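You operate a simulated robot arm through the tools that you are given. There is no shell and no other tool.

You are at the controls of a simulated robot arm. One attempt, no reset.

Task
Press the two fields that still read too wide down to their mark.
Fine: suction on to work, one stroke a field, head back on its pad, suction off. Set down upright: setting iron.

The check looks at the end state, three seconds after you hand in, the way a careful person would. Anything else that was tipped, shoved, dropped, spilled or broken makes it a failure.

Robot
A 7-joint arm with a three-finger gripper, fixed in place. Base frame: the origin is on the floor under the middle of its stand, x ahead of it, y to its left, z up; the work surface is at about z = 0.854. Lengths are in m, angles in degrees, forces in N, time in s.
It reaches about 1.342 m from its shoulder. Its first joint turns from -166.0 to 166.0 degrees. Payload 2.69 kg.
The tool frame sits at the grasp point between the pads (the TCP): z along the fingers, y along the line on which they close. The tips reach 0.03 m beyond it. The gripper opens to 0.128 m; its body begins 0.117 m behind the TCP.
Orientation is told as [roll, pitch, yaw] about the base's x, y, z axes, in that order, counted from this pose: with the fingers straight down and closing along the base's y, the tool's x points along the base's -x, its y along +y and its z along -z.

Tools
- The arm moves only by the tool servo_tool. Its argument "targets" is text: rows parted by semicolons, each of 7 numbers parted by spaces: the turn, a rotation vector about the base's x, y, z in units of 8 degrees (1.0 is 8 degrees), then the shift along the base's x, y, z in units of 40 mm (1.0 is 40 mm), then the finger opening in m, from 0 to 0.128. In form: ax ay az tx ty tz jaw; .... A call has 1 to 20 rows; each row shifts and turns the commanded pose from where the row before left it. A call with a number of a shift or a turn outside -1 to 1 is refused whole. Each row takes 0.2 s and may step no farther than 0.05 m and 8.6 degrees from the row before; otherwise, or with a gripper value out of range, the whole call is refused. Where a pose cannot be reached the arm comes as near as it can. A force on the tool above 70 N (or 10 N above the force at the start of the call, whichever is more), or a blocked arm, ends the call early, and 0.2 s more pass. Each finger travels about 0.127 m/s and halts on what it meets, pressing with about 26 N; the grip force reading is that of the motor and also rises with nothing between the fingers. The clock runs only during rows and for 0.2 s after the last one: add rows that do not move to give the fingers time. The reply holds the time, the measured pose of the TCP, the force on the tool along the base axes, the opening and the grip force, in the units named above and with some noise, with the torque about the TCP (base axes, N m) and any sound that the robot's microphone picked up, and new pictures: "show" is both (left out), scene, wrist or none.
- Cameras (640 x 400 px; columns grow to the right, rows downward): "scene" is fixed at [0.4041, 0.4999, 1.476]; the picture's right is [-0.46, -0.89, 0.00], its down [-0.70, 0.36, -0.62] and it looks along [0.55, -0.28, -0.79] (base axes); focal length 249 px, centre (320, 200). "wrist" rides on the gripper at [0.058, 0.054, -0.131] in the tool frame; the picture's right is [-0.68, 0.74, 0.00], its down [-0.62, -0.57, -0.55] and it looks along [-0.40, -0.37, 0.84] (tool axes); focal length 234 px, centre (320, 200). There is no depth. A picture from a camera that has moved, and an enlarged one, comes with that camera's place and axes in the base frame and with its lens.
- move_column(by): moves the trunk up (or, below 0, down) by that many m; the arm rides with it, the base frame stays. It gives what a move gives, with no picture.
- close_up(camera, box): a new picture of the part [left, top, right, bottom] of that camera's present view, enlarged. No time passes.
- sign_off(): hands the job in; it is judged then, once.

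Nothing tells you positions but the pictures and the camera data. Unless the task says otherwise, let go and move clear before handing in.

The tools are called after ">>>" by a JSON object that holds its "name" and its "arguments". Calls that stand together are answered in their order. servo_tool: Moves the arm, as the interface text tells. Its arguments: {"type":"object","properties":{"targets":{"type":"string"},"show":{"type":"string","enum":["both","scene","wrist","none"]}},"required":["targets"]} The other tools are called the same way: move_column (by) moves the trunk up or down; close_up (camera, box) takes an enlarged picture of a part of a camera's view; sign_off () hands the job in.

At the start:

```text
clock: 0.0
ee_pos: [0.6356, 0.2594, 1.1939]
orientation: [-0.1, -0.1, 0.0]
ft_force: [-0.2, -0.5, -0.1]
ft_torque: [-0.01, 0.0, 0.01]
grip_width: 0.1281
grasp_force: 0.1
trunk travel left (down, up): [-0.15, 0.2]
```

scene: 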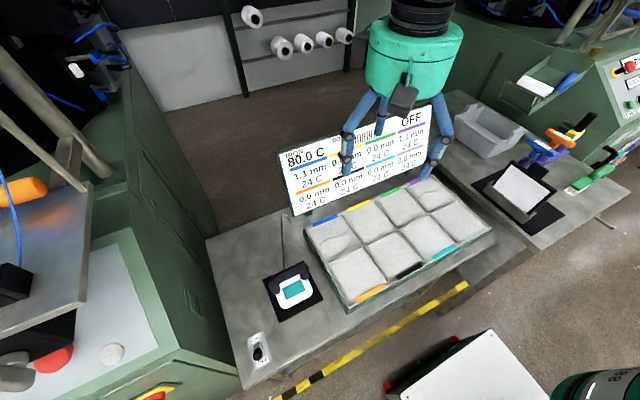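
wrist: 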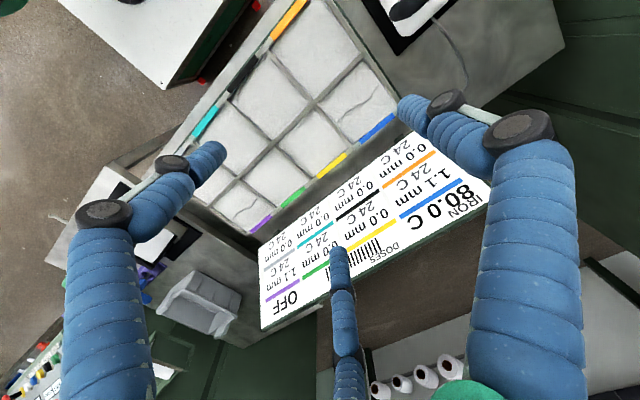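

I see a board with eight fields, a display behind it, an iron-like tool on a black pad at the left, and a small switch in front of it. I'll look at these closer before moving.

>>> {"name": "close_up", "arguments": {"camera": "scene", "box": [270, 90, 450, 220]}}

>>> {"name": "close_up", "arguments": {"camera": "scene", "box": [220, 240, 350, 390]}}

>>> {"name": "close_up", "arguments": {"camera": "scene", "box": [290, 170, 510, 320]}}

>>> {"name": "close_up", "arguments": {"camera": "wrist", "box": [240, 120, 500, 330]}}

```text
3.08 times, centred on (360, 155) of scene
camera zoom: at [0.4041, 0.4999, 1.476], right [-0.46, -0.89, 0.0], down [-0.7, 0.36, -0.62], along [0.55, -0.28, -0.79], focal length 766 px, centre (197, 338)
```

zoom: 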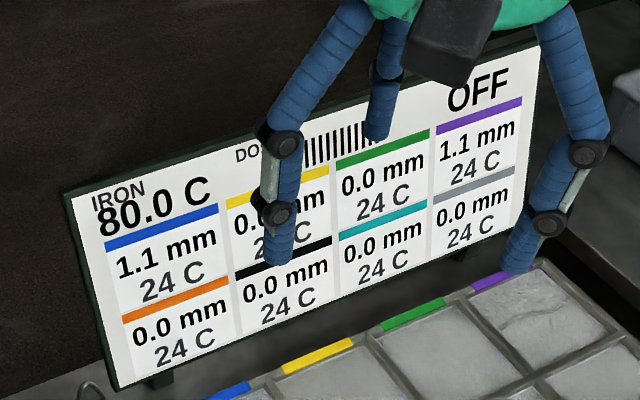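

```text
2.67 times, centred on (285, 315) of scene
camera zoom: at [0.4041, 0.4999, 1.476], right [-0.46, -0.89, 0.0], down [-0.7, 0.36, -0.62], along [0.55, -0.28, -0.79], focal length 664 px, centre (413, -107)
```

zoom: 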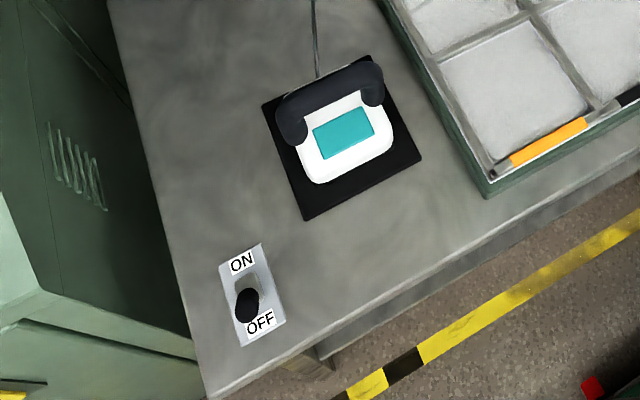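

```text
2.67 times, centred on (400, 245) of scene
camera zoom: at [0.4041, 0.4999, 1.476], right [-0.46, -0.89, 0.0], down [-0.7, 0.36, -0.62], along [0.55, -0.28, -0.79], focal length 664 px, centre (107, 80)
```

zoom: 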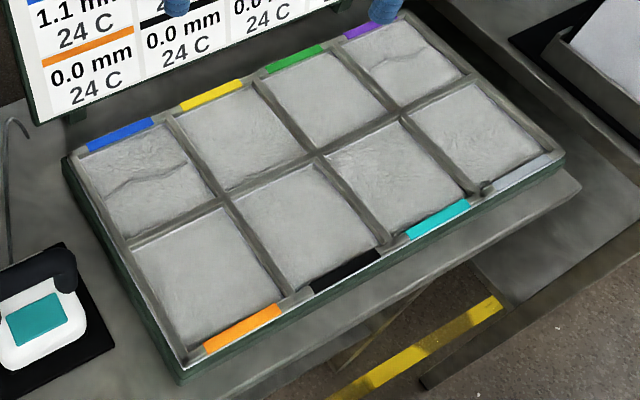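

```text
1.90 times, centred on (370, 225) of wrist
camera zoom: at [0.5782, 0.3118, 1.3261], right [0.68, 0.74, 0.0], down [0.62, -0.57, 0.55], along [0.4, -0.37, -0.84], focal length 446 px, centre (225, 152)
```

zoom: 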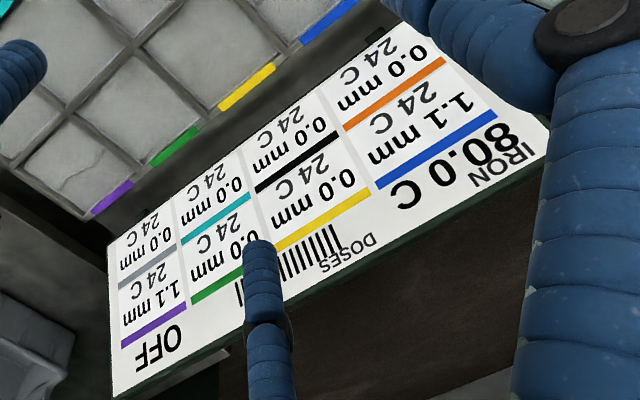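

The blue and purple fields (both ends of the back row) read 1.1 mm. The iron sits on a pad around x=0.62, y=0.47, and the suction toggle is near (0.53, 0.58), set to OFF. I'll move the wrist camera over the iron and the switch to see their shapes.

>>> {"name": "servo_tool", "arguments": {"targets": "0 0 0 -0.3 0.9 -0.25 0.128;0 0 0 -0.3 0.9 -0.25 0.128;0 0 0 -0.3 0.9 -0.25 0.128;0 0 0 -0.3 0.9 -0.25 0.128;0 0 0 -0.3 0.9 -0.25 0.128;0 0 0 -0.3 0.9 -0.25 0.128;0 0 0 -0.2 0.7 -0.2 0.128;0 0 0 0 0 0 0.128", "show": "both"}}

>>> {"name": "close_up", "arguments": {"camera": "wrist", "box": [200, 80, 440, 300]}}

```text
clock: 1.8
ee_pos: [0.5566, 0.5032, 1.1265]
orientation: [0.1, -0.1, 0.1]
ft_force: [-0.2, 0.4, 0.9]
ft_torque: [-0.08, 0.0, 0.0]
grip_width: 0.1279
grasp_force: 0.1
trunk travel left (down, up): [-0.15, 0.2]
camera wrist: at [0.4982, 0.5561, 1.2584], right [0.68, 0.74, 0.0], down [0.62, -0.57, 0.55], along [0.4, -0.37, -0.84], focal length 234 px, centre (320, 200)
```

scene: 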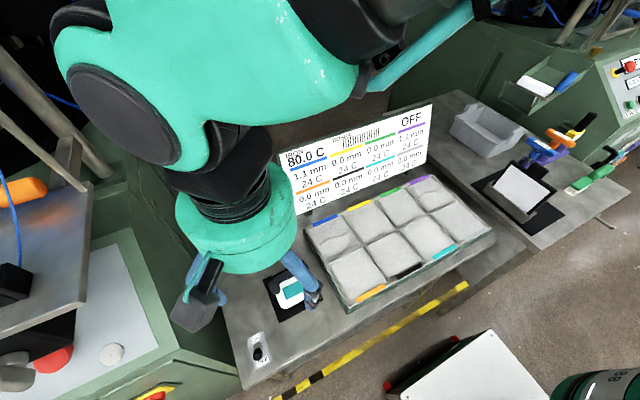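
wrist: 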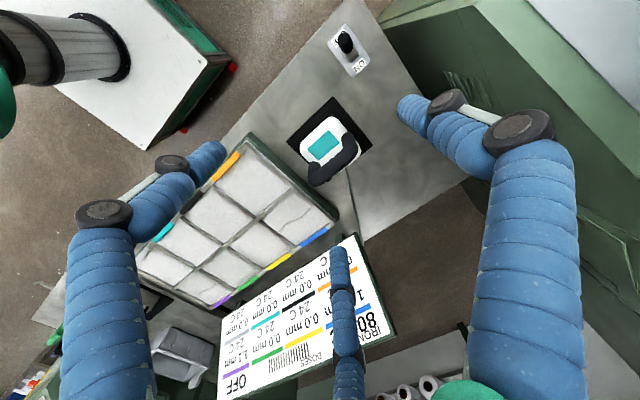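

```text
1.82 times, centred on (320, 190) of wrist
camera zoom: at [0.4982, 0.5561, 1.2584], right [0.68, 0.74, 0.0], down [0.62, -0.57, 0.55], along [0.4, -0.37, -0.84], focal length 426 px, centre (320, 218)
```

zoom: 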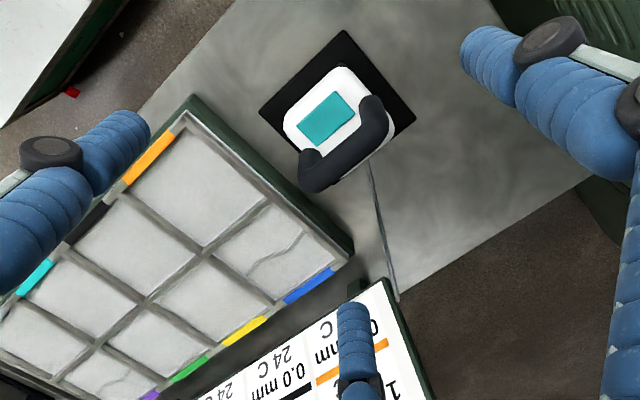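

The iron is a rounded white block with a dark arched handle that spans y, centred near (0.62, 0.47). I'll tilt the wrist and come lower for a side view of the handle height and the toggle.

>>> {"name": "servo_tool", "arguments": {"targets": "0.68 0.74 0 -0.4 0.45 -0.4 0.128;0.68 0.74 0 -0.4 0.45 -0.4 0.128;0.68 0.74 0 -0.4 0.45 -0.5 0.128;0.68 0.74 0 -0.4 0.45 -0.5 0.128;0 0 0 -0.3 0.4 -0.5 0.128;0 0 0 0 0 0 0.128", "show": "both"}}

>>> {"name": "close_up", "arguments": {"camera": "wrist", "box": [200, 80, 440, 300]}}

>>> {"name": "close_up", "arguments": {"camera": "scene", "box": [270, 90, 450, 220]}}

```text
clock: 3.2
ee_pos: [0.4814, 0.5918, 1.0329]
orientation: [23.1, 23.1, 4.8]
ft_force: [-0.4, 0.0, -0.7]
ft_torque: [0.0, 0.02, -0.01]
grip_width: 0.1279
grasp_force: 0.1
trunk travel left (down, up): [-0.15, 0.2]
camera wrist: at [0.4825, 0.5886, 1.188], right [0.68, 0.74, 0.0], down [0.74, -0.68, 0.02], along [0.01, -0.01, -1.0], focal length 234 px, centre (320, 200)
```

scene: 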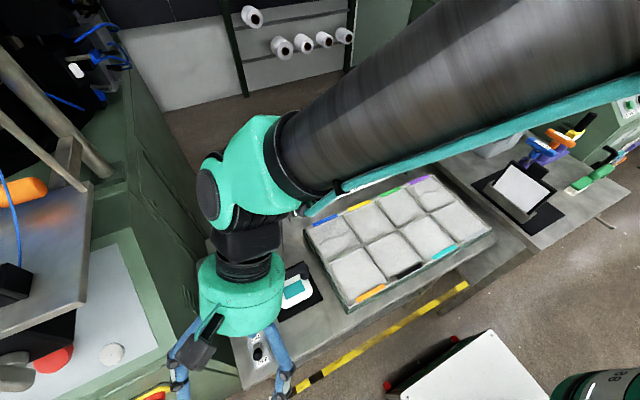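
wrist: 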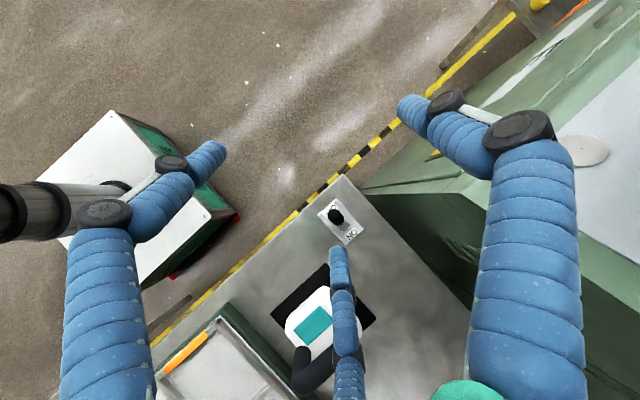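

```text
1.82 times, centred on (320, 190) of wrist
camera zoom: at [0.4825, 0.5886, 1.188], right [0.68, 0.74, 0.0], down [0.74, -0.68, 0.02], along [0.01, -0.01, -1.0], focal length 426 px, centre (320, 218)
```

zoom: 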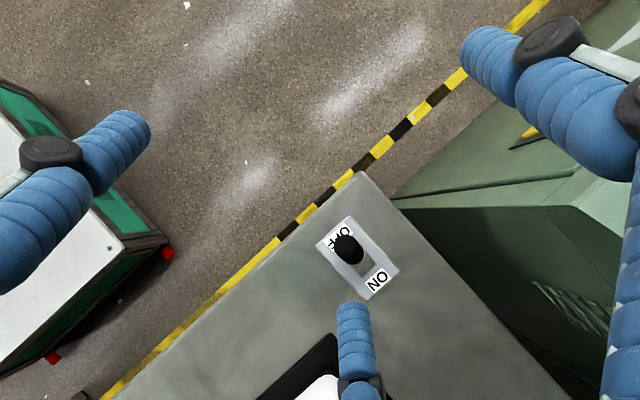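

```text
3.08 times, centred on (360, 155) of scene
camera zoom: at [0.4041, 0.4999, 1.476], right [-0.46, -0.89, 0.0], down [-0.7, 0.36, -0.62], along [0.55, -0.28, -0.79], focal length 766 px, centre (197, 338)
```

zoom: 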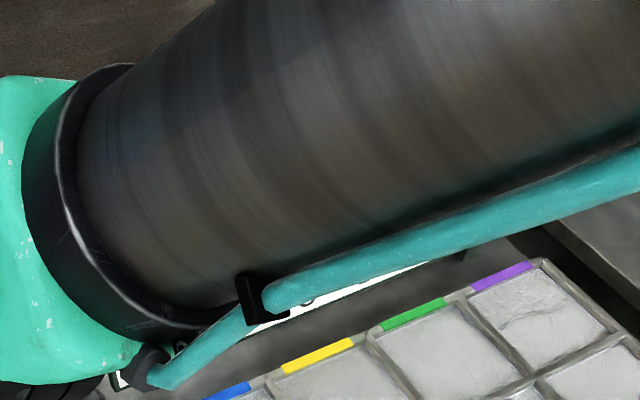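

The turn went the opposite way, so the wrist picture is upside down relative to the world, but it gave a good top view of the toggle: plate centre near (0.528, 0.587), knob leaning toward -x for OFF. I'll rotate the other way for the side view.

>>> {"name": "servo_tool", "arguments": {"targets": "-0.68 -0.74 0 0 0 0 0.128;-0.68 -0.74 0 0 0 0 0.128;-0.68 -0.74 0 0 0 0 0.128;-0.68 -0.74 0 0 0 0 0.128;-0.68 -0.74 0 0 0 0 0.128;-0.68 -0.74 0 0 0 0 0.128;-0.68 -0.74 0 0 0 0 0.128;-0.68 -0.74 0 0 0 0 0.128;0 0 0 0 0 0 0.128", "show": "both"}}

>>> {"name": "close_up", "arguments": {"camera": "wrist", "box": [200, 40, 440, 260]}}

```text
clock: 5.2
ee_pos: [0.4794, 0.5918, 1.0342]
orientation: [-23.0, -23.3, 4.8]
ft_force: [-0.3, 0.7, -0.3]
ft_torque: [-0.02, -0.01, -0.01]
grip_width: 0.1279
grasp_force: 0.0
trunk travel left (down, up): [-0.15, 0.2]
camera wrist: at [0.3794, 0.6832, 1.1034], right [0.68, 0.74, 0.0], down [0.3, -0.28, 0.91], along [0.67, -0.62, -0.41], focal length 234 px, centre (320, 200)
```

scene: 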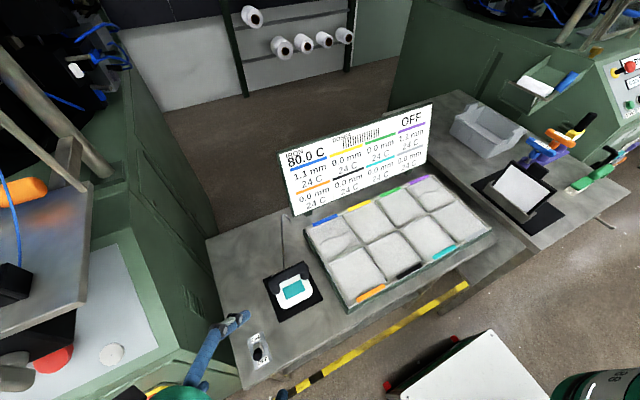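
wrist: 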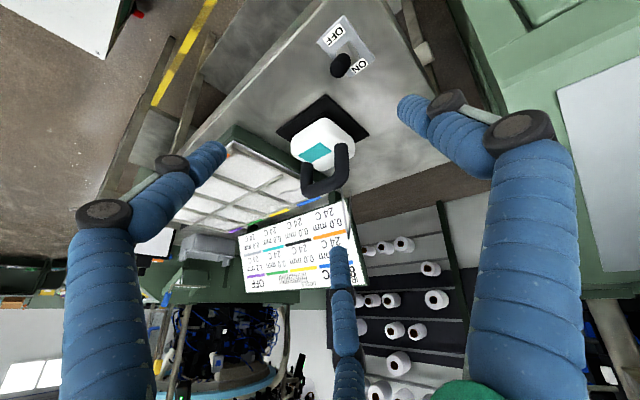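

```text
1.82 times, centred on (320, 150) of wrist
camera zoom: at [0.3794, 0.6832, 1.1034], right [0.68, 0.74, 0.0], down [0.3, -0.28, 0.91], along [0.67, -0.62, -0.41], focal length 426 px, centre (320, 291)
```

zoom: 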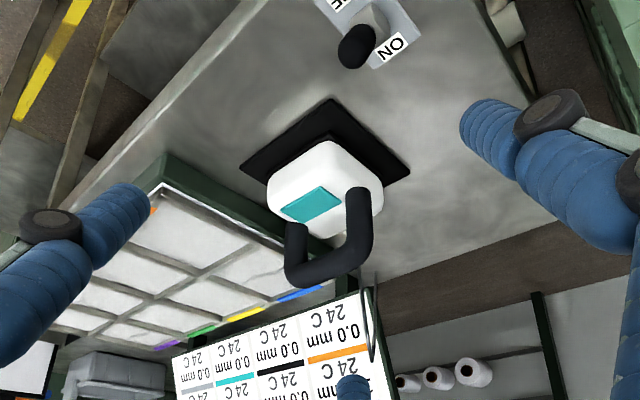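

Good side view: the handle bar is near (0.62, 0.47, 0.938) with its underside roughly 40 mm above the body top, and the toggle is a ball-headed lever. I'll check details up close, and close the fingers in free air to see how they move.

>>> {"name": "close_up", "arguments": {"camera": "wrist", "box": [270, 80, 390, 210]}}

>>> {"name": "close_up", "arguments": {"camera": "wrist", "box": [300, 10, 390, 90]}}

>>> {"name": "close_up", "arguments": {"camera": "scene", "box": [270, 90, 450, 220]}}

>>> {"name": "close_up", "arguments": {"camera": "scene", "box": [250, 250, 340, 330]}}

>>> {"name": "servo_tool", "arguments": {"targets": "0 0 0 0 0 0 0;0 0 0 0 0 0 0;0 0 0 0 0 0 0;0 0 0 0 0 0 0", "show": "both"}}

```text
3.08 times, centred on (330, 145) of wrist
camera zoom: at [0.3794, 0.6832, 1.1034], right [0.68, 0.74, 0.0], down [0.3, -0.28, 0.91], along [0.67, -0.62, -0.41], focal length 720 px, centre (289, 369)
```

zoom: 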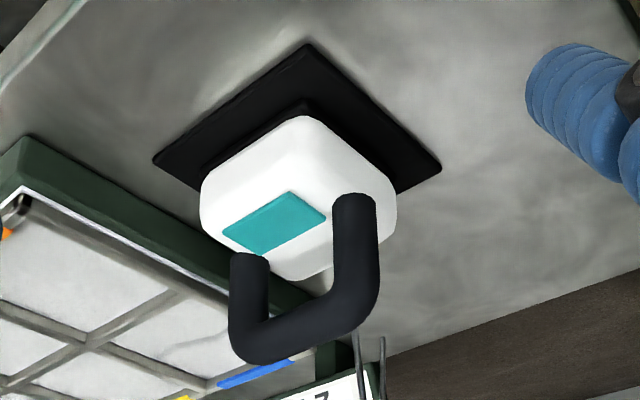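

```text
5.00 times, centred on (345, 50) of wrist
camera zoom: at [0.3794, 0.6832, 1.1034], right [0.68, 0.74, 0.0], down [0.3, -0.28, 0.91], along [0.67, -0.62, -0.41], focal length 1171 px, centre (195, 950)
```

zoom: 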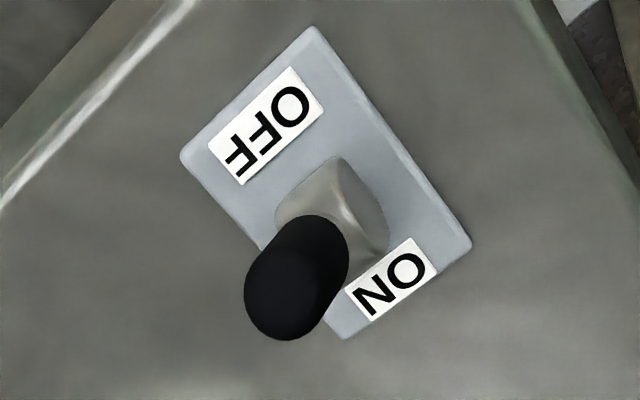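

```text
3.08 times, centred on (360, 155) of scene
camera zoom: at [0.4041, 0.4999, 1.476], right [-0.46, -0.89, 0.0], down [-0.7, 0.36, -0.62], along [0.55, -0.28, -0.79], focal length 766 px, centre (197, 338)
```

zoom: 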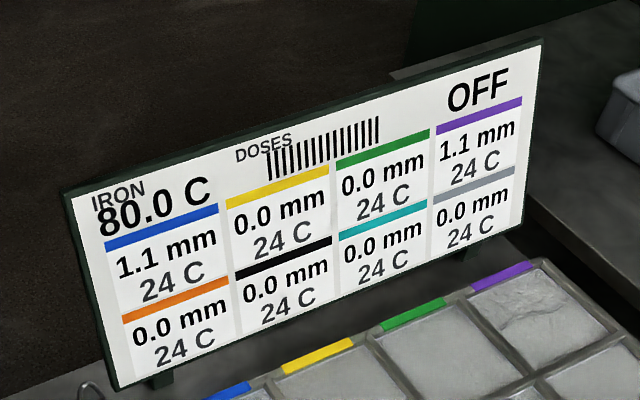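

```text
5.00 times, centred on (295, 290) of scene
camera zoom: at [0.4041, 0.4999, 1.476], right [-0.46, -0.89, 0.0], down [-0.7, 0.36, -0.62], along [0.55, -0.28, -0.79], focal length 1245 px, centre (445, -250)
```

zoom: 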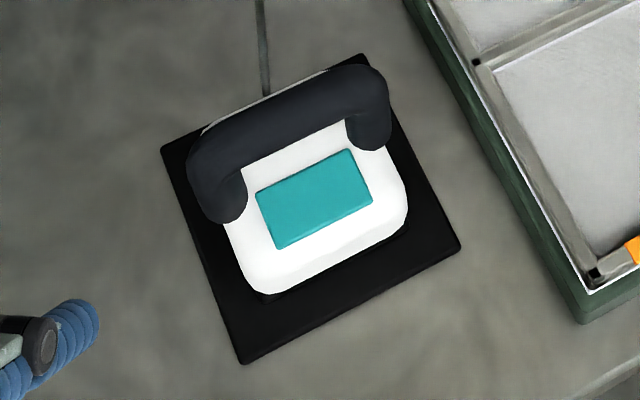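

```text
clock: 6.2
ee_pos: [0.4807, 0.5896, 1.0326]
orientation: [-23.1, -23.0, 4.8]
ft_force: [0.2, 0.5, -0.3]
ft_torque: [0.0, 0.04, 0.01]
grip_width: 0.0023
grasp_force: 25.8
trunk travel left (down, up): [-0.15, 0.2]
camera wrist: at [0.3798, 0.6826, 1.1035], right [0.68, 0.74, 0.0], down [0.31, -0.28, 0.91], along [0.67, -0.62, -0.42], focal length 234 px, centre (320, 200)
```

scene: 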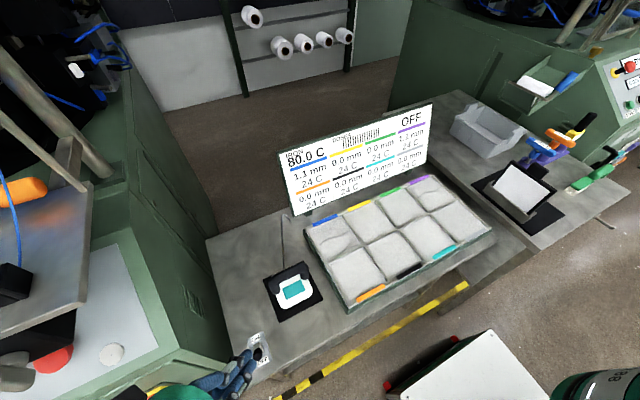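
wrist: 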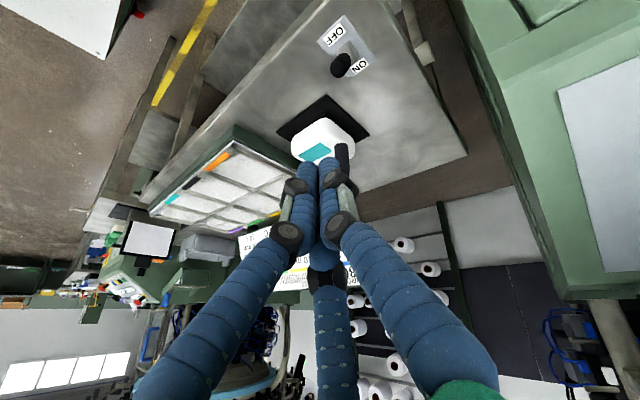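

The fingers close radially, thumb on tool +y and two fingers on -y. I want to know what the thin wire behind the iron is before going on.

>>> {"name": "close_up", "arguments": {"camera": "scene", "box": [255, 205, 325, 275]}}

>>> {"name": "close_up", "arguments": {"camera": "wrist", "box": [300, 130, 380, 210]}}

>>> {"name": "close_up", "arguments": {"camera": "scene", "box": [220, 320, 300, 390]}}

```text
5.71 times, centred on (290, 240) of scene
camera zoom: at [0.4041, 0.4999, 1.476], right [-0.46, -0.89, 0.0], down [-0.7, 0.36, -0.62], along [0.55, -0.28, -0.79], focal length 1422 px, centre (491, -29)
```

zoom: 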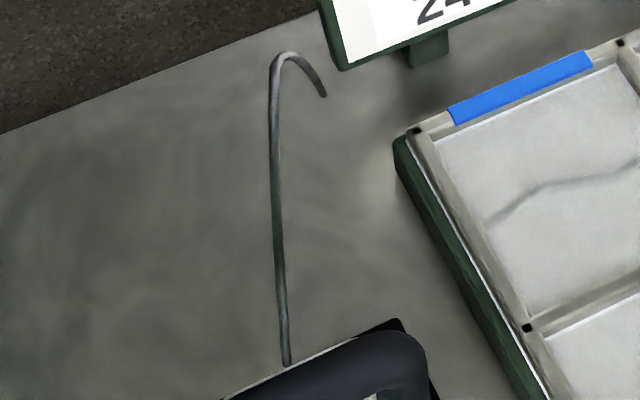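

```text
5.00 times, centred on (340, 170) of wrist
camera zoom: at [0.3798, 0.6826, 1.1035], right [0.68, 0.74, 0.0], down [0.31, -0.28, 0.91], along [0.67, -0.62, -0.42], focal length 1171 px, centre (220, 350)
```

zoom: 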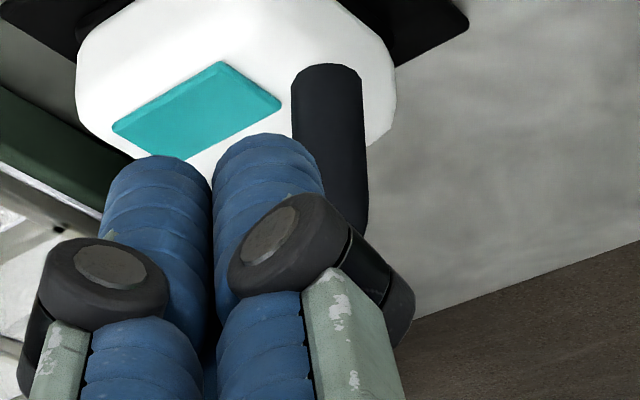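

```text
5.71 times, centred on (260, 355) of scene
camera zoom: at [0.4041, 0.4999, 1.476], right [-0.46, -0.89, 0.0], down [-0.7, 0.36, -0.62], along [0.55, -0.28, -0.79], focal length 1422 px, centre (663, -686)
```

zoom: 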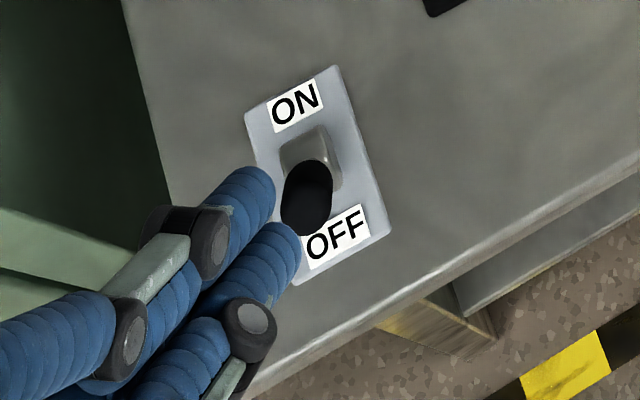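

The wire may be a cord stub attached to the iron's rear. If so, its reach matters near the display, so I'll open the fingers and look at it from a new angle.

>>> {"name": "servo_tool", "arguments": {"targets": "0 0 0 0 0.5 0.3 0.128;0 0 0 0 0.5 0.3 0.128;0 0 0 0 0.5 0.2 0.128;0 0 0 0 0 0 0.128;0 0 0 0 0 0 0.128", "show": "wrist"}}

>>> {"name": "close_up", "arguments": {"camera": "wrist", "box": [240, 90, 360, 210]}}

```text
clock: 7.4
ee_pos: [0.4809, 0.6506, 1.0653]
orientation: [-23.1, -23.1, 4.8]
ft_force: [0.0, -0.4, -0.5]
ft_torque: [0.01, -0.02, -0.02]
grip_width: 0.1282
grasp_force: 0.0
trunk travel left (down, up): [-0.15, 0.2]
camera wrist: at [0.3799, 0.743, 1.1361], right [0.68, 0.74, 0.0], down [0.31, -0.28, 0.91], along [0.67, -0.62, -0.42], focal length 234 px, centre (320, 200)
```

wrist: 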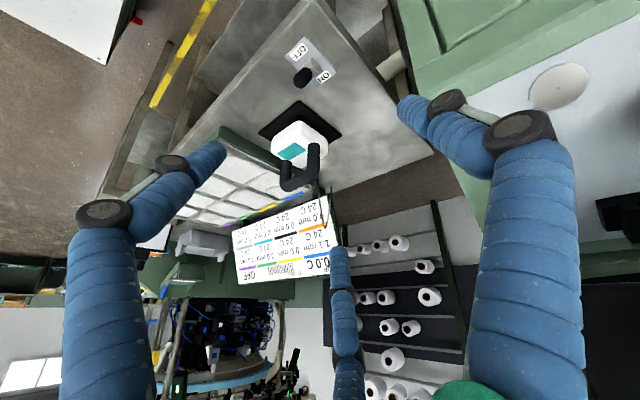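

```text
3.33 times, centred on (300, 150) of wrist
camera zoom: at [0.3799, 0.743, 1.1361], right [0.68, 0.74, 0.0], down [0.31, -0.28, 0.91], along [0.67, -0.62, -0.42], focal length 781 px, centre (387, 367)
```

zoom: 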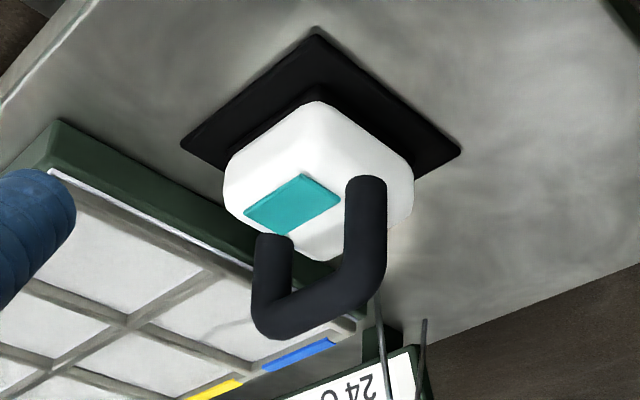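

>>> {"name": "close_up", "arguments": {"camera": "wrist", "box": [285, 160, 365, 240]}}

```text
5.00 times, centred on (325, 200) of wrist
camera zoom: at [0.3799, 0.743, 1.1361], right [0.68, 0.74, 0.0], down [0.31, -0.28, 0.91], along [0.67, -0.62, -0.42], focal length 1171 px, centre (295, 200)
```

zoom: 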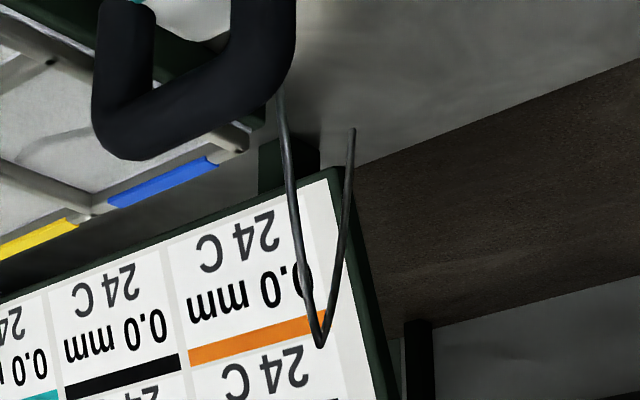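

The wire is a cord arching from the iron's rear to an anchor on the table near (0.80, 0.395). First comes the suction toggle: I'll go upright with fingers closed, on the -x side of the lever.

>>> {"name": "servo_tool", "arguments": {"targets": "0.68 0.74 0 -0.16 -0.39 -0.2 0;0.68 0.74 0 -0.16 -0.39 -0.2 0;0.68 0.74 0 -0.16 -0.39 -0.2 0;0.68 0.74 0 -0.16 -0.39 -0.2 0;0 0 0 0 0 0 0;0 0 0 0 0 0 0", "show": "both"}}

>>> {"name": "close_up", "arguments": {"camera": "scene", "box": [200, 300, 320, 400]}}

>>> {"name": "close_up", "arguments": {"camera": "wrist", "box": [260, 100, 400, 240]}}

```text
clock: 8.8
ee_pos: [0.4542, 0.5884, 1.0332]
orientation: [0.0, -0.1, 0.1]
ft_force: [-0.1, 0.0, -1.3]
ft_torque: [0.01, -0.01, 0.0]
grip_width: 0.0021
grasp_force: 26.2
trunk travel left (down, up): [-0.15, 0.2]
camera wrist: at [0.3962, 0.6415, 1.1658], right [0.68, 0.74, 0.0], down [0.62, -0.57, 0.55], along [0.4, -0.37, -0.84], focal length 234 px, centre (320, 200)
```

scene: 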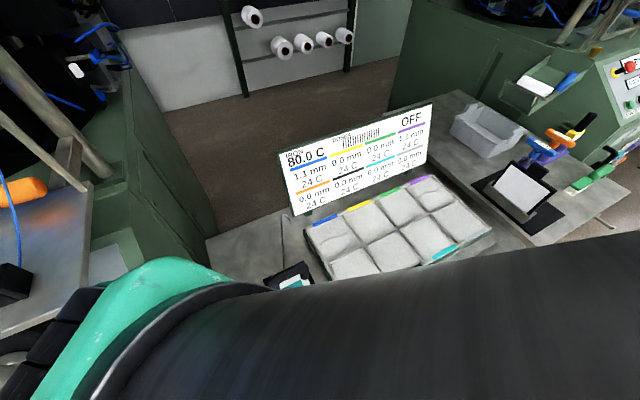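
wrist: 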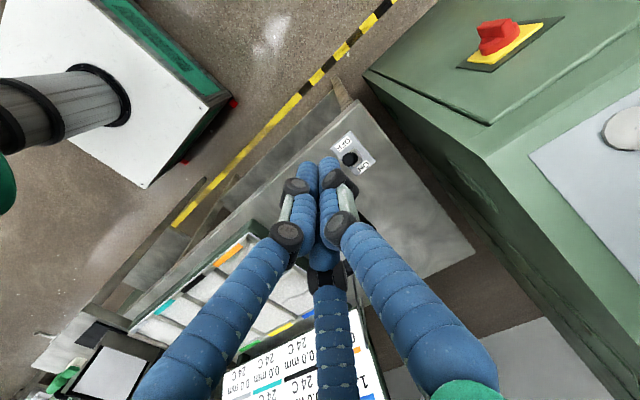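

```text
4.00 times, centred on (260, 350) of scene
camera zoom: at [0.4041, 0.4999, 1.476], right [-0.46, -0.89, 0.0], down [-0.7, 0.36, -0.62], along [0.55, -0.28, -0.79], focal length 996 px, centre (560, -400)
```

zoom: 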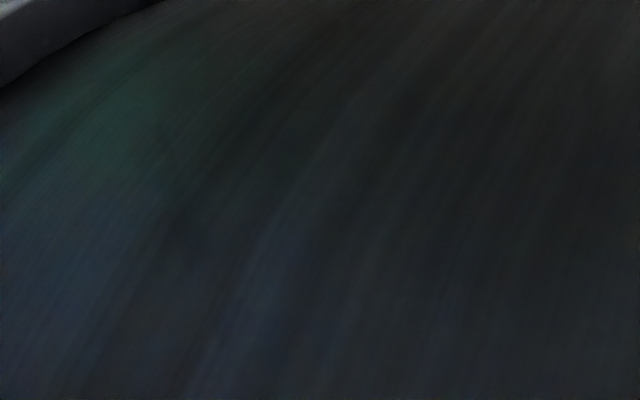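

```text
2.86 times, centred on (330, 170) of wrist
camera zoom: at [0.3962, 0.6415, 1.1658], right [0.68, 0.74, 0.0], down [0.62, -0.57, 0.55], along [0.4, -0.37, -0.84], focal length 669 px, centre (291, 286)
```

zoom: 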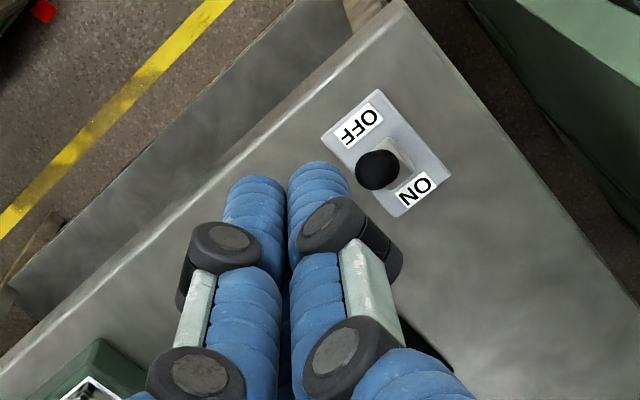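

I'm now just on the -x side of the toggle, with fingers closed and upright. Next I descend so the tips sit at the knob's height, then check before pushing.

>>> {"name": "servo_tool", "arguments": {"targets": "0 0 0 0 -0.05 -0.82 0;0 0 0 0 0 -0.82 0;0 0 0 0 0 -0.82 0;0 0 0 0 0 -0.82 0;0 0 0 0 0 0 0", "show": "wrist"}}

>>> {"name": "close_up", "arguments": {"camera": "wrist", "box": [260, 100, 400, 240]}}

```text
clock: 10.0
ee_pos: [0.4551, 0.5861, 0.9018]
orientation: [0.0, -0.1, -0.1]
ft_force: [-0.5, -0.1, -0.6]
ft_torque: [-0.02, 0.04, -0.04]
grip_width: 0.0023
grasp_force: 25.7
trunk travel left (down, up): [-0.15, 0.2]
camera wrist: at [0.3973, 0.6389, 1.034], right [0.68, 0.74, 0.0], down [0.62, -0.57, 0.55], along [0.4, -0.37, -0.84], focal length 234 px, centre (320, 200)
```

wrist: 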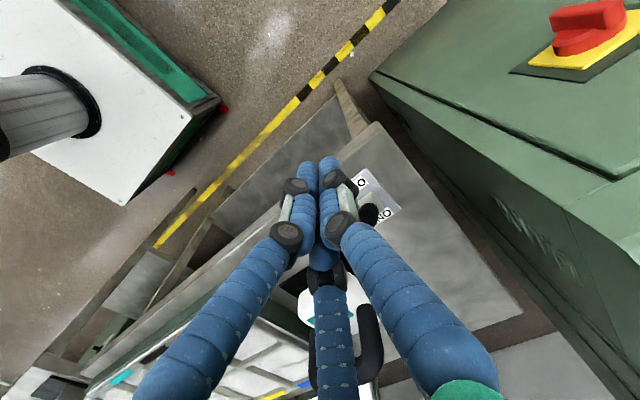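

```text
2.86 times, centred on (330, 170) of wrist
camera zoom: at [0.3973, 0.6389, 1.034], right [0.68, 0.74, 0.0], down [0.62, -0.57, 0.55], along [0.4, -0.37, -0.84], focal length 669 px, centre (291, 286)
```

zoom: 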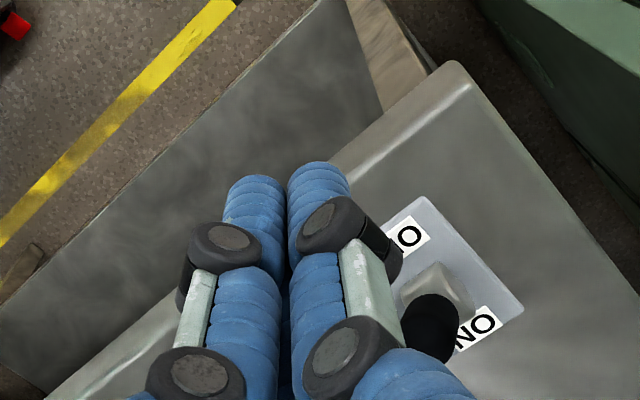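

The tips are level with the knob's upper half, so I'll drop another 6 mm and push +x through the lever in small steps.

>>> {"name": "servo_tool", "arguments": {"targets": "0 0 0 0 0 -0.15 0;0 0 0 0.25 0 0 0;0 0 0 0.25 0 0 0;0 0 0 0.25 0 0 0;0 0 0 0.25 0 0 0;0 0 0 0.2 0 0 0", "show": "both"}}

>>> {"name": "close_up", "arguments": {"camera": "wrist", "box": [260, 100, 400, 240]}}

>>> {"name": "close_up", "arguments": {"camera": "scene", "box": [270, 90, 450, 220]}}

```text
clock: 11.4
ee_pos: [0.5026, 0.5852, 0.8958]
orientation: [-0.1, -0.1, 0.0]
ft_force: [-0.5, 0.1, -0.4]
ft_torque: [0.01, 0.02, -0.02]
grip_width: 0.0026
grasp_force: 25.9
trunk travel left (down, up): [-0.15, 0.2]
camera wrist: at [0.4442, 0.6392, 1.0286], right [0.68, 0.74, 0.0], down [0.62, -0.57, 0.55], along [0.4, -0.37, -0.84], focal length 234 px, centre (320, 200)
```

scene: 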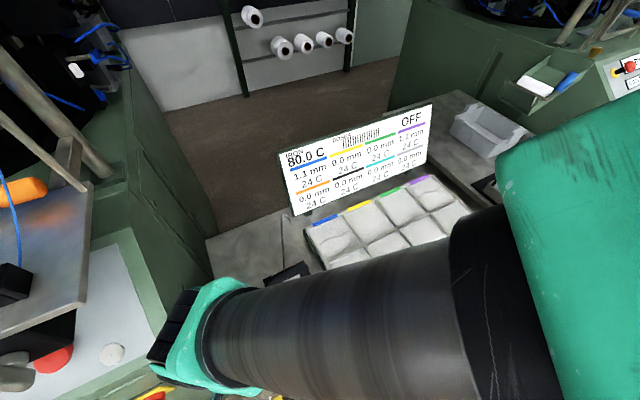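
wrist: 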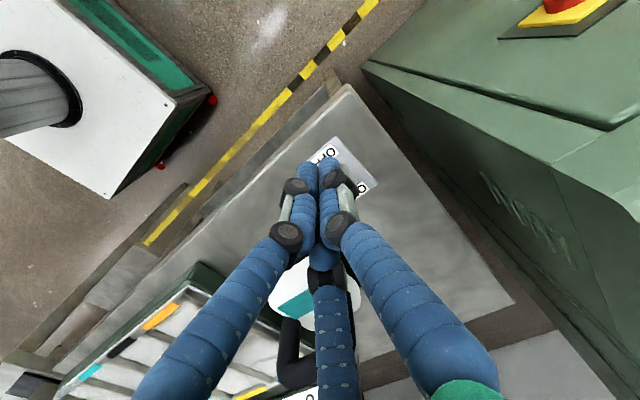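

```text
2.86 times, centred on (330, 170) of wrist
camera zoom: at [0.4442, 0.6392, 1.0286], right [0.68, 0.74, 0.0], down [0.62, -0.57, 0.55], along [0.4, -0.37, -0.84], focal length 669 px, centre (291, 286)
```

zoom: 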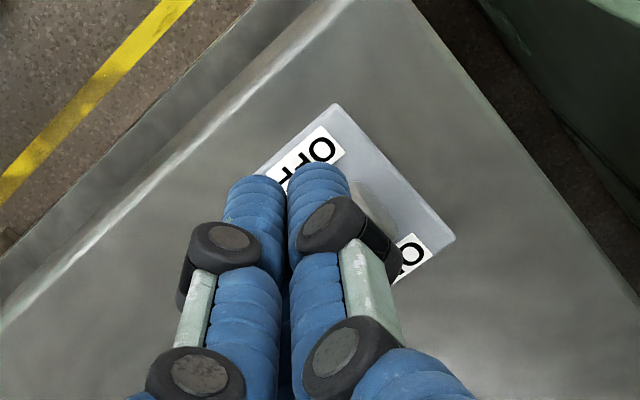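

```text
3.08 times, centred on (360, 155) of scene
camera zoom: at [0.4041, 0.4999, 1.476], right [-0.46, -0.89, 0.0], down [-0.7, 0.36, -0.62], along [0.55, -0.28, -0.79], focal length 766 px, centre (197, 338)
```

zoom: 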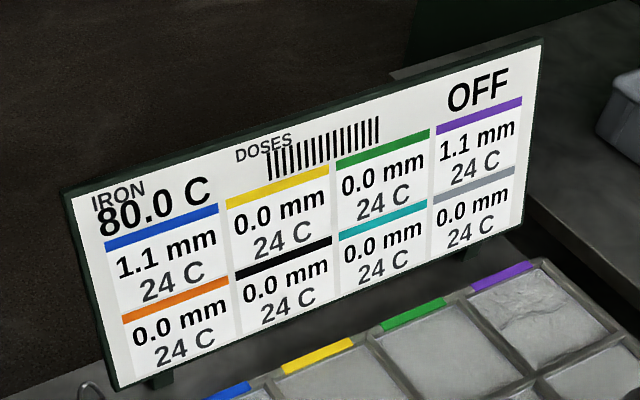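

Not switched yet, no contact force seen. I'll push on another ~20 mm.

>>> {"name": "servo_tool", "arguments": {"targets": "0 0 0 0.2 0 0 0;0 0 0 0.2 0 0 0;0 0 0 0.15 0 0 0", "show": "both"}}

>>> {"name": "close_up", "arguments": {"camera": "wrist", "box": [260, 100, 400, 240]}}

>>> {"name": "close_up", "arguments": {"camera": "scene", "box": [270, 90, 450, 220]}}

```text
clock: 12.2
ee_pos: [0.5246, 0.5866, 0.8971]
orientation: [0.0, 0.1, 0.0]
ft_force: [0.3, 0.5, -0.7]
ft_torque: [0.03, 0.0, 0.01]
grip_width: 0.002
grasp_force: 25.7
trunk travel left (down, up): [-0.15, 0.2]
camera wrist: at [0.4664, 0.6391, 1.029], right [0.68, 0.74, 0.0], down [0.62, -0.57, 0.55], along [0.4, -0.37, -0.84], focal length 234 px, centre (320, 200)
```

scene: 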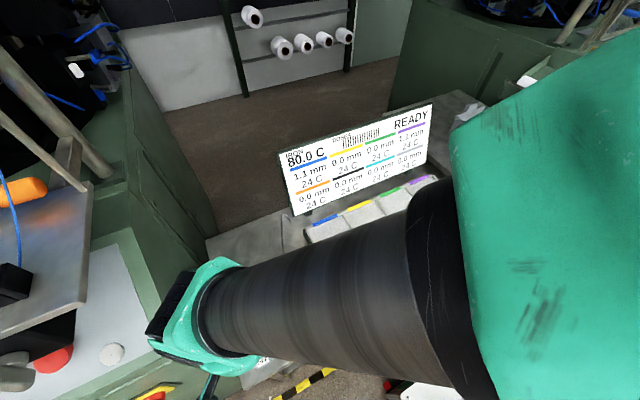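
wrist: 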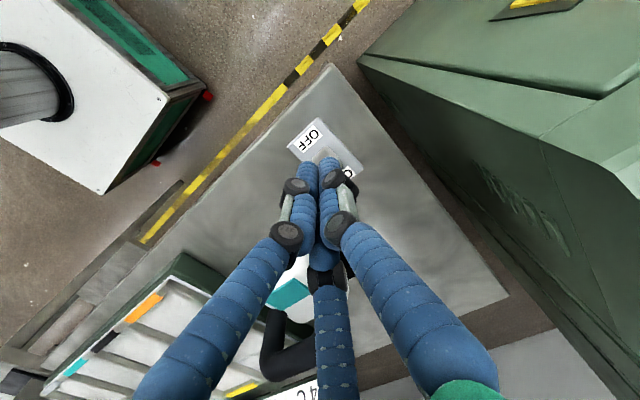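

```text
2.86 times, centred on (330, 170) of wrist
camera zoom: at [0.4664, 0.6391, 1.029], right [0.68, 0.74, 0.0], down [0.62, -0.57, 0.55], along [0.4, -0.37, -0.84], focal length 669 px, centre (291, 286)
```

zoom: 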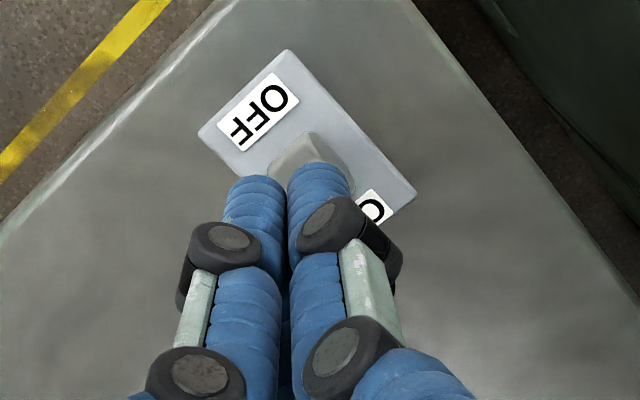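

```text
3.08 times, centred on (360, 155) of scene
camera zoom: at [0.4041, 0.4999, 1.476], right [-0.46, -0.89, 0.0], down [-0.7, 0.36, -0.62], along [0.55, -0.28, -0.79], focal length 766 px, centre (197, 338)
```

zoom: 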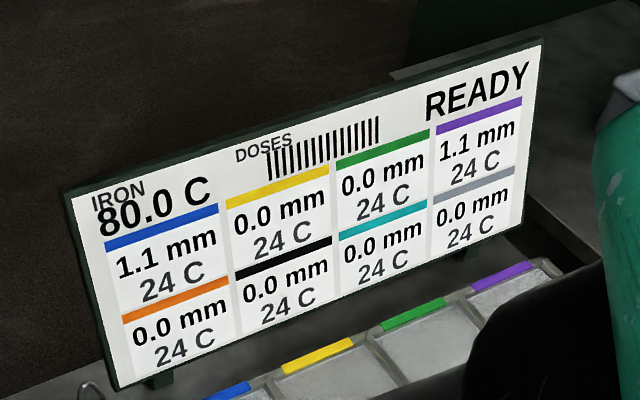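

READY: suction is on, reading unchanged otherwise. Now I back off the lever, rise, and turn +90° yaw while moving over the iron's handle so the fingers will close across the bar (along base x).

>>> {"name": "servo_tool", "arguments": {"targets": "0 0 0 -0.6 0 0 0;0 0 0 0 0 1 0;0 0 0 0 0 1 0;0 0 0 0 0 1 0;0 0 0 0 0 1 0;0 0 0.9375 0.278 -0.249 0 0.03;0 0 0.9375 0.278 -0.249 0 0.06;0 0 0.9375 0.278 -0.249 0 0.1;0 0 0.9375 0.278 -0.249 0 0.128;0 0 0.9375 0.278 -0.249 0 0.128;0 0 0.9375 0.278 -0.249 0 0.128;0 0 0.9375 0.278 -0.249 0 0.128;0 0 0.9375 0.278 -0.249 0 0.128;0 0 0.9375 0.278 -0.249 0 0.128;0 0 0.9375 0.278 -0.249 0 0.128;0 0 0.9375 0.278 -0.249 0 0.128;0 0 0.9375 0.278 -0.249 0 0.128;0 0 0 0 0 0 0.128", "show": "both"}}

>>> {"name": "close_up", "arguments": {"camera": "wrist", "box": [230, 110, 410, 280]}}

>>> {"name": "close_up", "arguments": {"camera": "scene", "box": [230, 180, 450, 390]}}

```text
clock: 16.0
ee_pos: [0.6345, 0.4658, 1.0564]
orientation: [0.0, 0.0, 90.2]
ft_force: [-0.3, 0.0, 0.0]
ft_torque: [0.0, 0.06, 0.02]
grip_width: 0.128
grasp_force: 0.0
trunk travel left (down, up): [-0.15, 0.2]
camera wrist: at [0.5813, 0.4062, 1.1889], right [-0.74, 0.68, 0.0], down [0.56, 0.62, 0.55], along [0.37, 0.4, -0.84], focal length 234 px, centre (320, 200)
```

scene: 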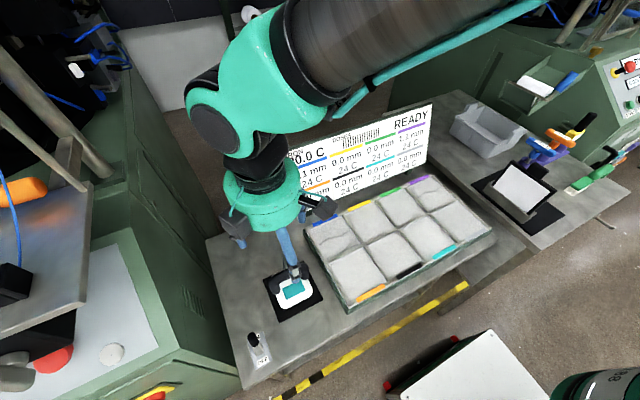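
wrist: 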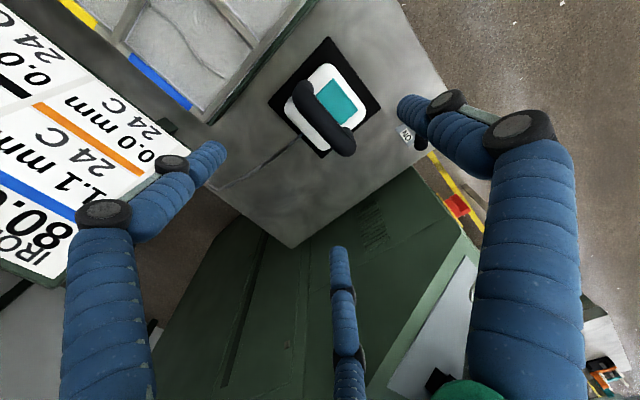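

```text
2.35 times, centred on (320, 195) of wrist
camera zoom: at [0.5813, 0.4062, 1.1889], right [-0.74, 0.68, 0.0], down [0.56, 0.62, 0.55], along [0.37, 0.4, -0.84], focal length 551 px, centre (320, 212)
```

zoom: 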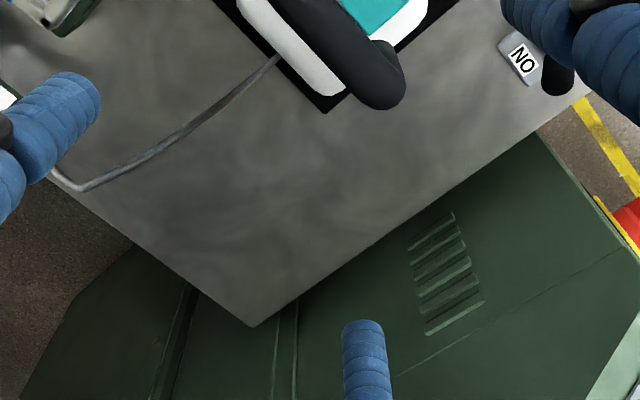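

```text
1.90 times, centred on (340, 285) of scene
camera zoom: at [0.4041, 0.4999, 1.476], right [-0.46, -0.89, 0.0], down [-0.7, 0.36, -0.62], along [0.55, -0.28, -0.79], focal length 474 px, centre (282, 38)
```

zoom: 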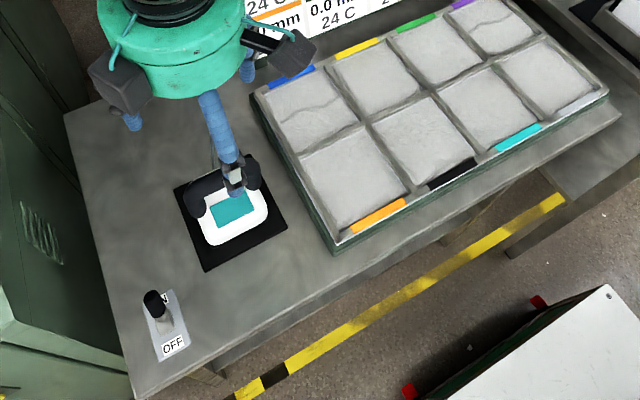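

The tool is above the iron at yaw 90 with the cord passing between the two +x fingers. I'll refine the handle's position from this new viewpoint before descending.

>>> {"name": "close_up", "arguments": {"camera": "wrist", "box": [250, 30, 400, 170]}}

>>> {"name": "close_up", "arguments": {"camera": "wrist", "box": [200, 120, 330, 200]}}

>>> {"name": "close_up", "arguments": {"camera": "scene", "box": [250, 245, 340, 330]}}

```text
2.86 times, centred on (325, 100) of wrist
camera zoom: at [0.5813, 0.4062, 1.1889], right [-0.74, 0.68, 0.0], down [0.56, 0.62, 0.55], along [0.37, 0.4, -0.84], focal length 669 px, centre (306, 486)
```

zoom: 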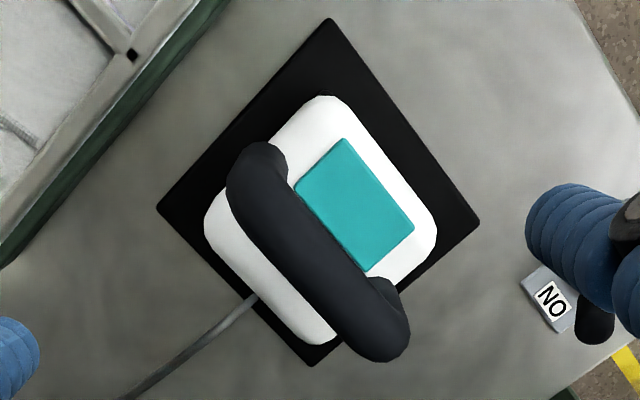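

```text
4.92 times, centred on (265, 160) of wrist
camera zoom: at [0.5813, 0.4062, 1.1889], right [-0.74, 0.68, 0.0], down [0.56, 0.62, 0.55], along [0.37, 0.4, -0.84], focal length 1153 px, centre (591, 397)
```

zoom: 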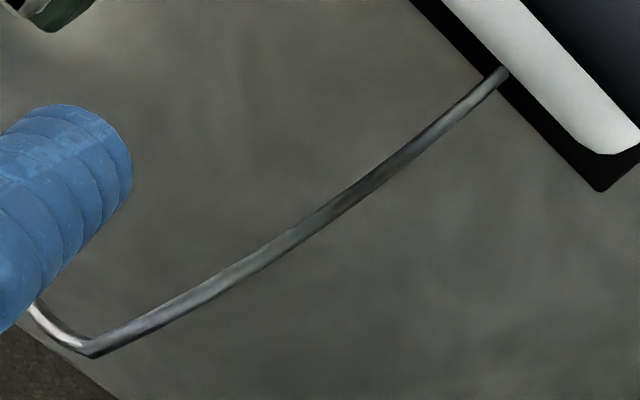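

```text
4.71 times, centred on (295, 288) of scene
camera zoom: at [0.4041, 0.4999, 1.476], right [-0.46, -0.89, 0.0], down [-0.7, 0.36, -0.62], along [0.55, -0.28, -0.79], focal length 1171 px, centre (438, -212)
```

zoom: 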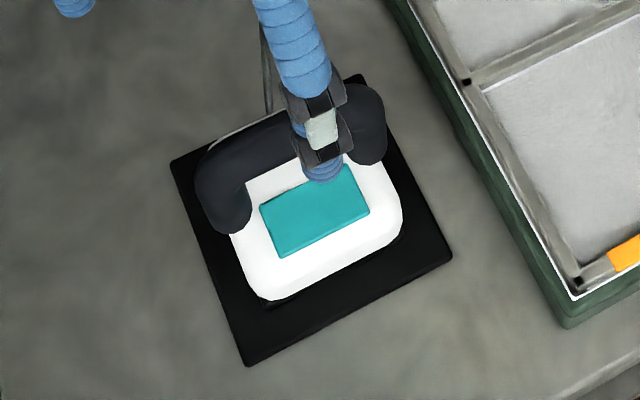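

Combining the views, the bar centre is near (0.627, 0.466, 0.93) with the body top somewhere in 0.875–0.895. I'll lower to z≈0.96 with fingers open (straddling the bar) and look again.

>>> {"name": "servo_tool", "arguments": {"targets": "0 0 0 -0.03 0.01 -0.8 0.128;0 0 0 -0.03 0.01 -0.8 0.128;0 0 0 -0.03 0.01 -0.8 0.128;0 0 0 0 0 0 0.128", "show": "both"}}

>>> {"name": "close_up", "arguments": {"camera": "wrist", "box": [220, 80, 420, 280]}}

>>> {"name": "close_up", "arguments": {"camera": "scene", "box": [240, 235, 350, 330]}}

```text
clock: 17.0
ee_pos: [0.6314, 0.4679, 0.9604]
orientation: [-0.1, 0.1, 90.0]
ft_force: [-0.5, 0.4, -0.7]
ft_torque: [0.05, -0.01, -0.03]
grip_width: 0.128
grasp_force: 0.0
trunk travel left (down, up): [-0.15, 0.2]
camera wrist: at [0.5781, 0.4089, 1.0919], right [-0.74, 0.68, 0.0], down [0.57, 0.62, 0.55], along [0.37, 0.4, -0.84], focal length 234 px, centre (320, 200)
```

scene: 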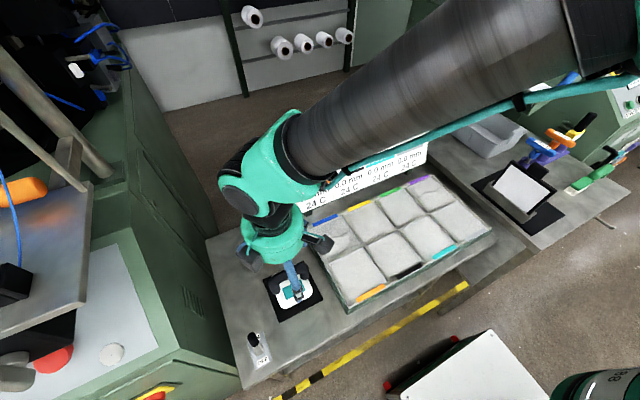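
wrist: 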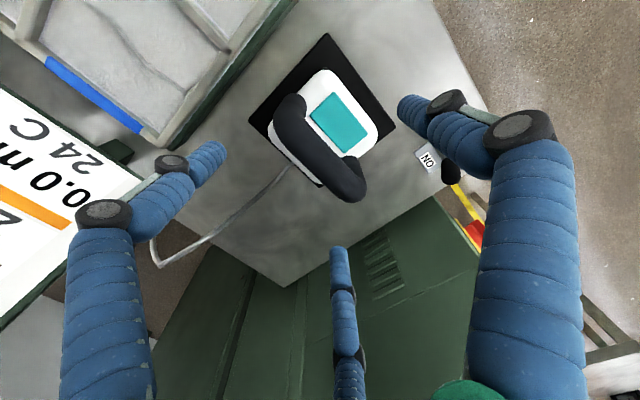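

```text
2.00 times, centred on (320, 180) of wrist
camera zoom: at [0.5781, 0.4089, 1.0919], right [-0.74, 0.68, 0.0], down [0.57, 0.62, 0.55], along [0.37, 0.4, -0.84], focal length 468 px, centre (320, 240)
```

zoom: 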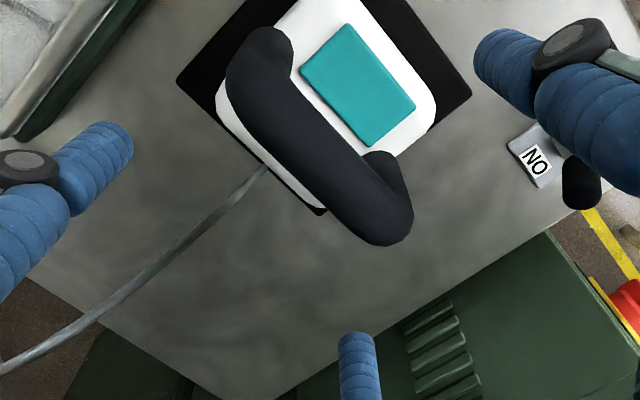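

```text
4.21 times, centred on (295, 282) of scene
camera zoom: at [0.4041, 0.4999, 1.476], right [-0.46, -0.89, 0.0], down [-0.7, 0.36, -0.62], along [0.55, -0.28, -0.79], focal length 1048 px, centre (425, -147)
```

zoom: 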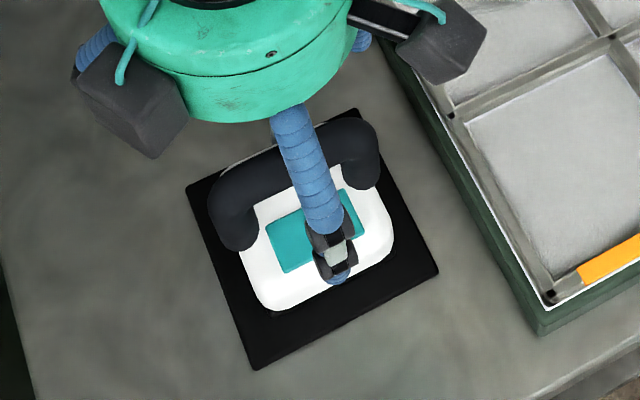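

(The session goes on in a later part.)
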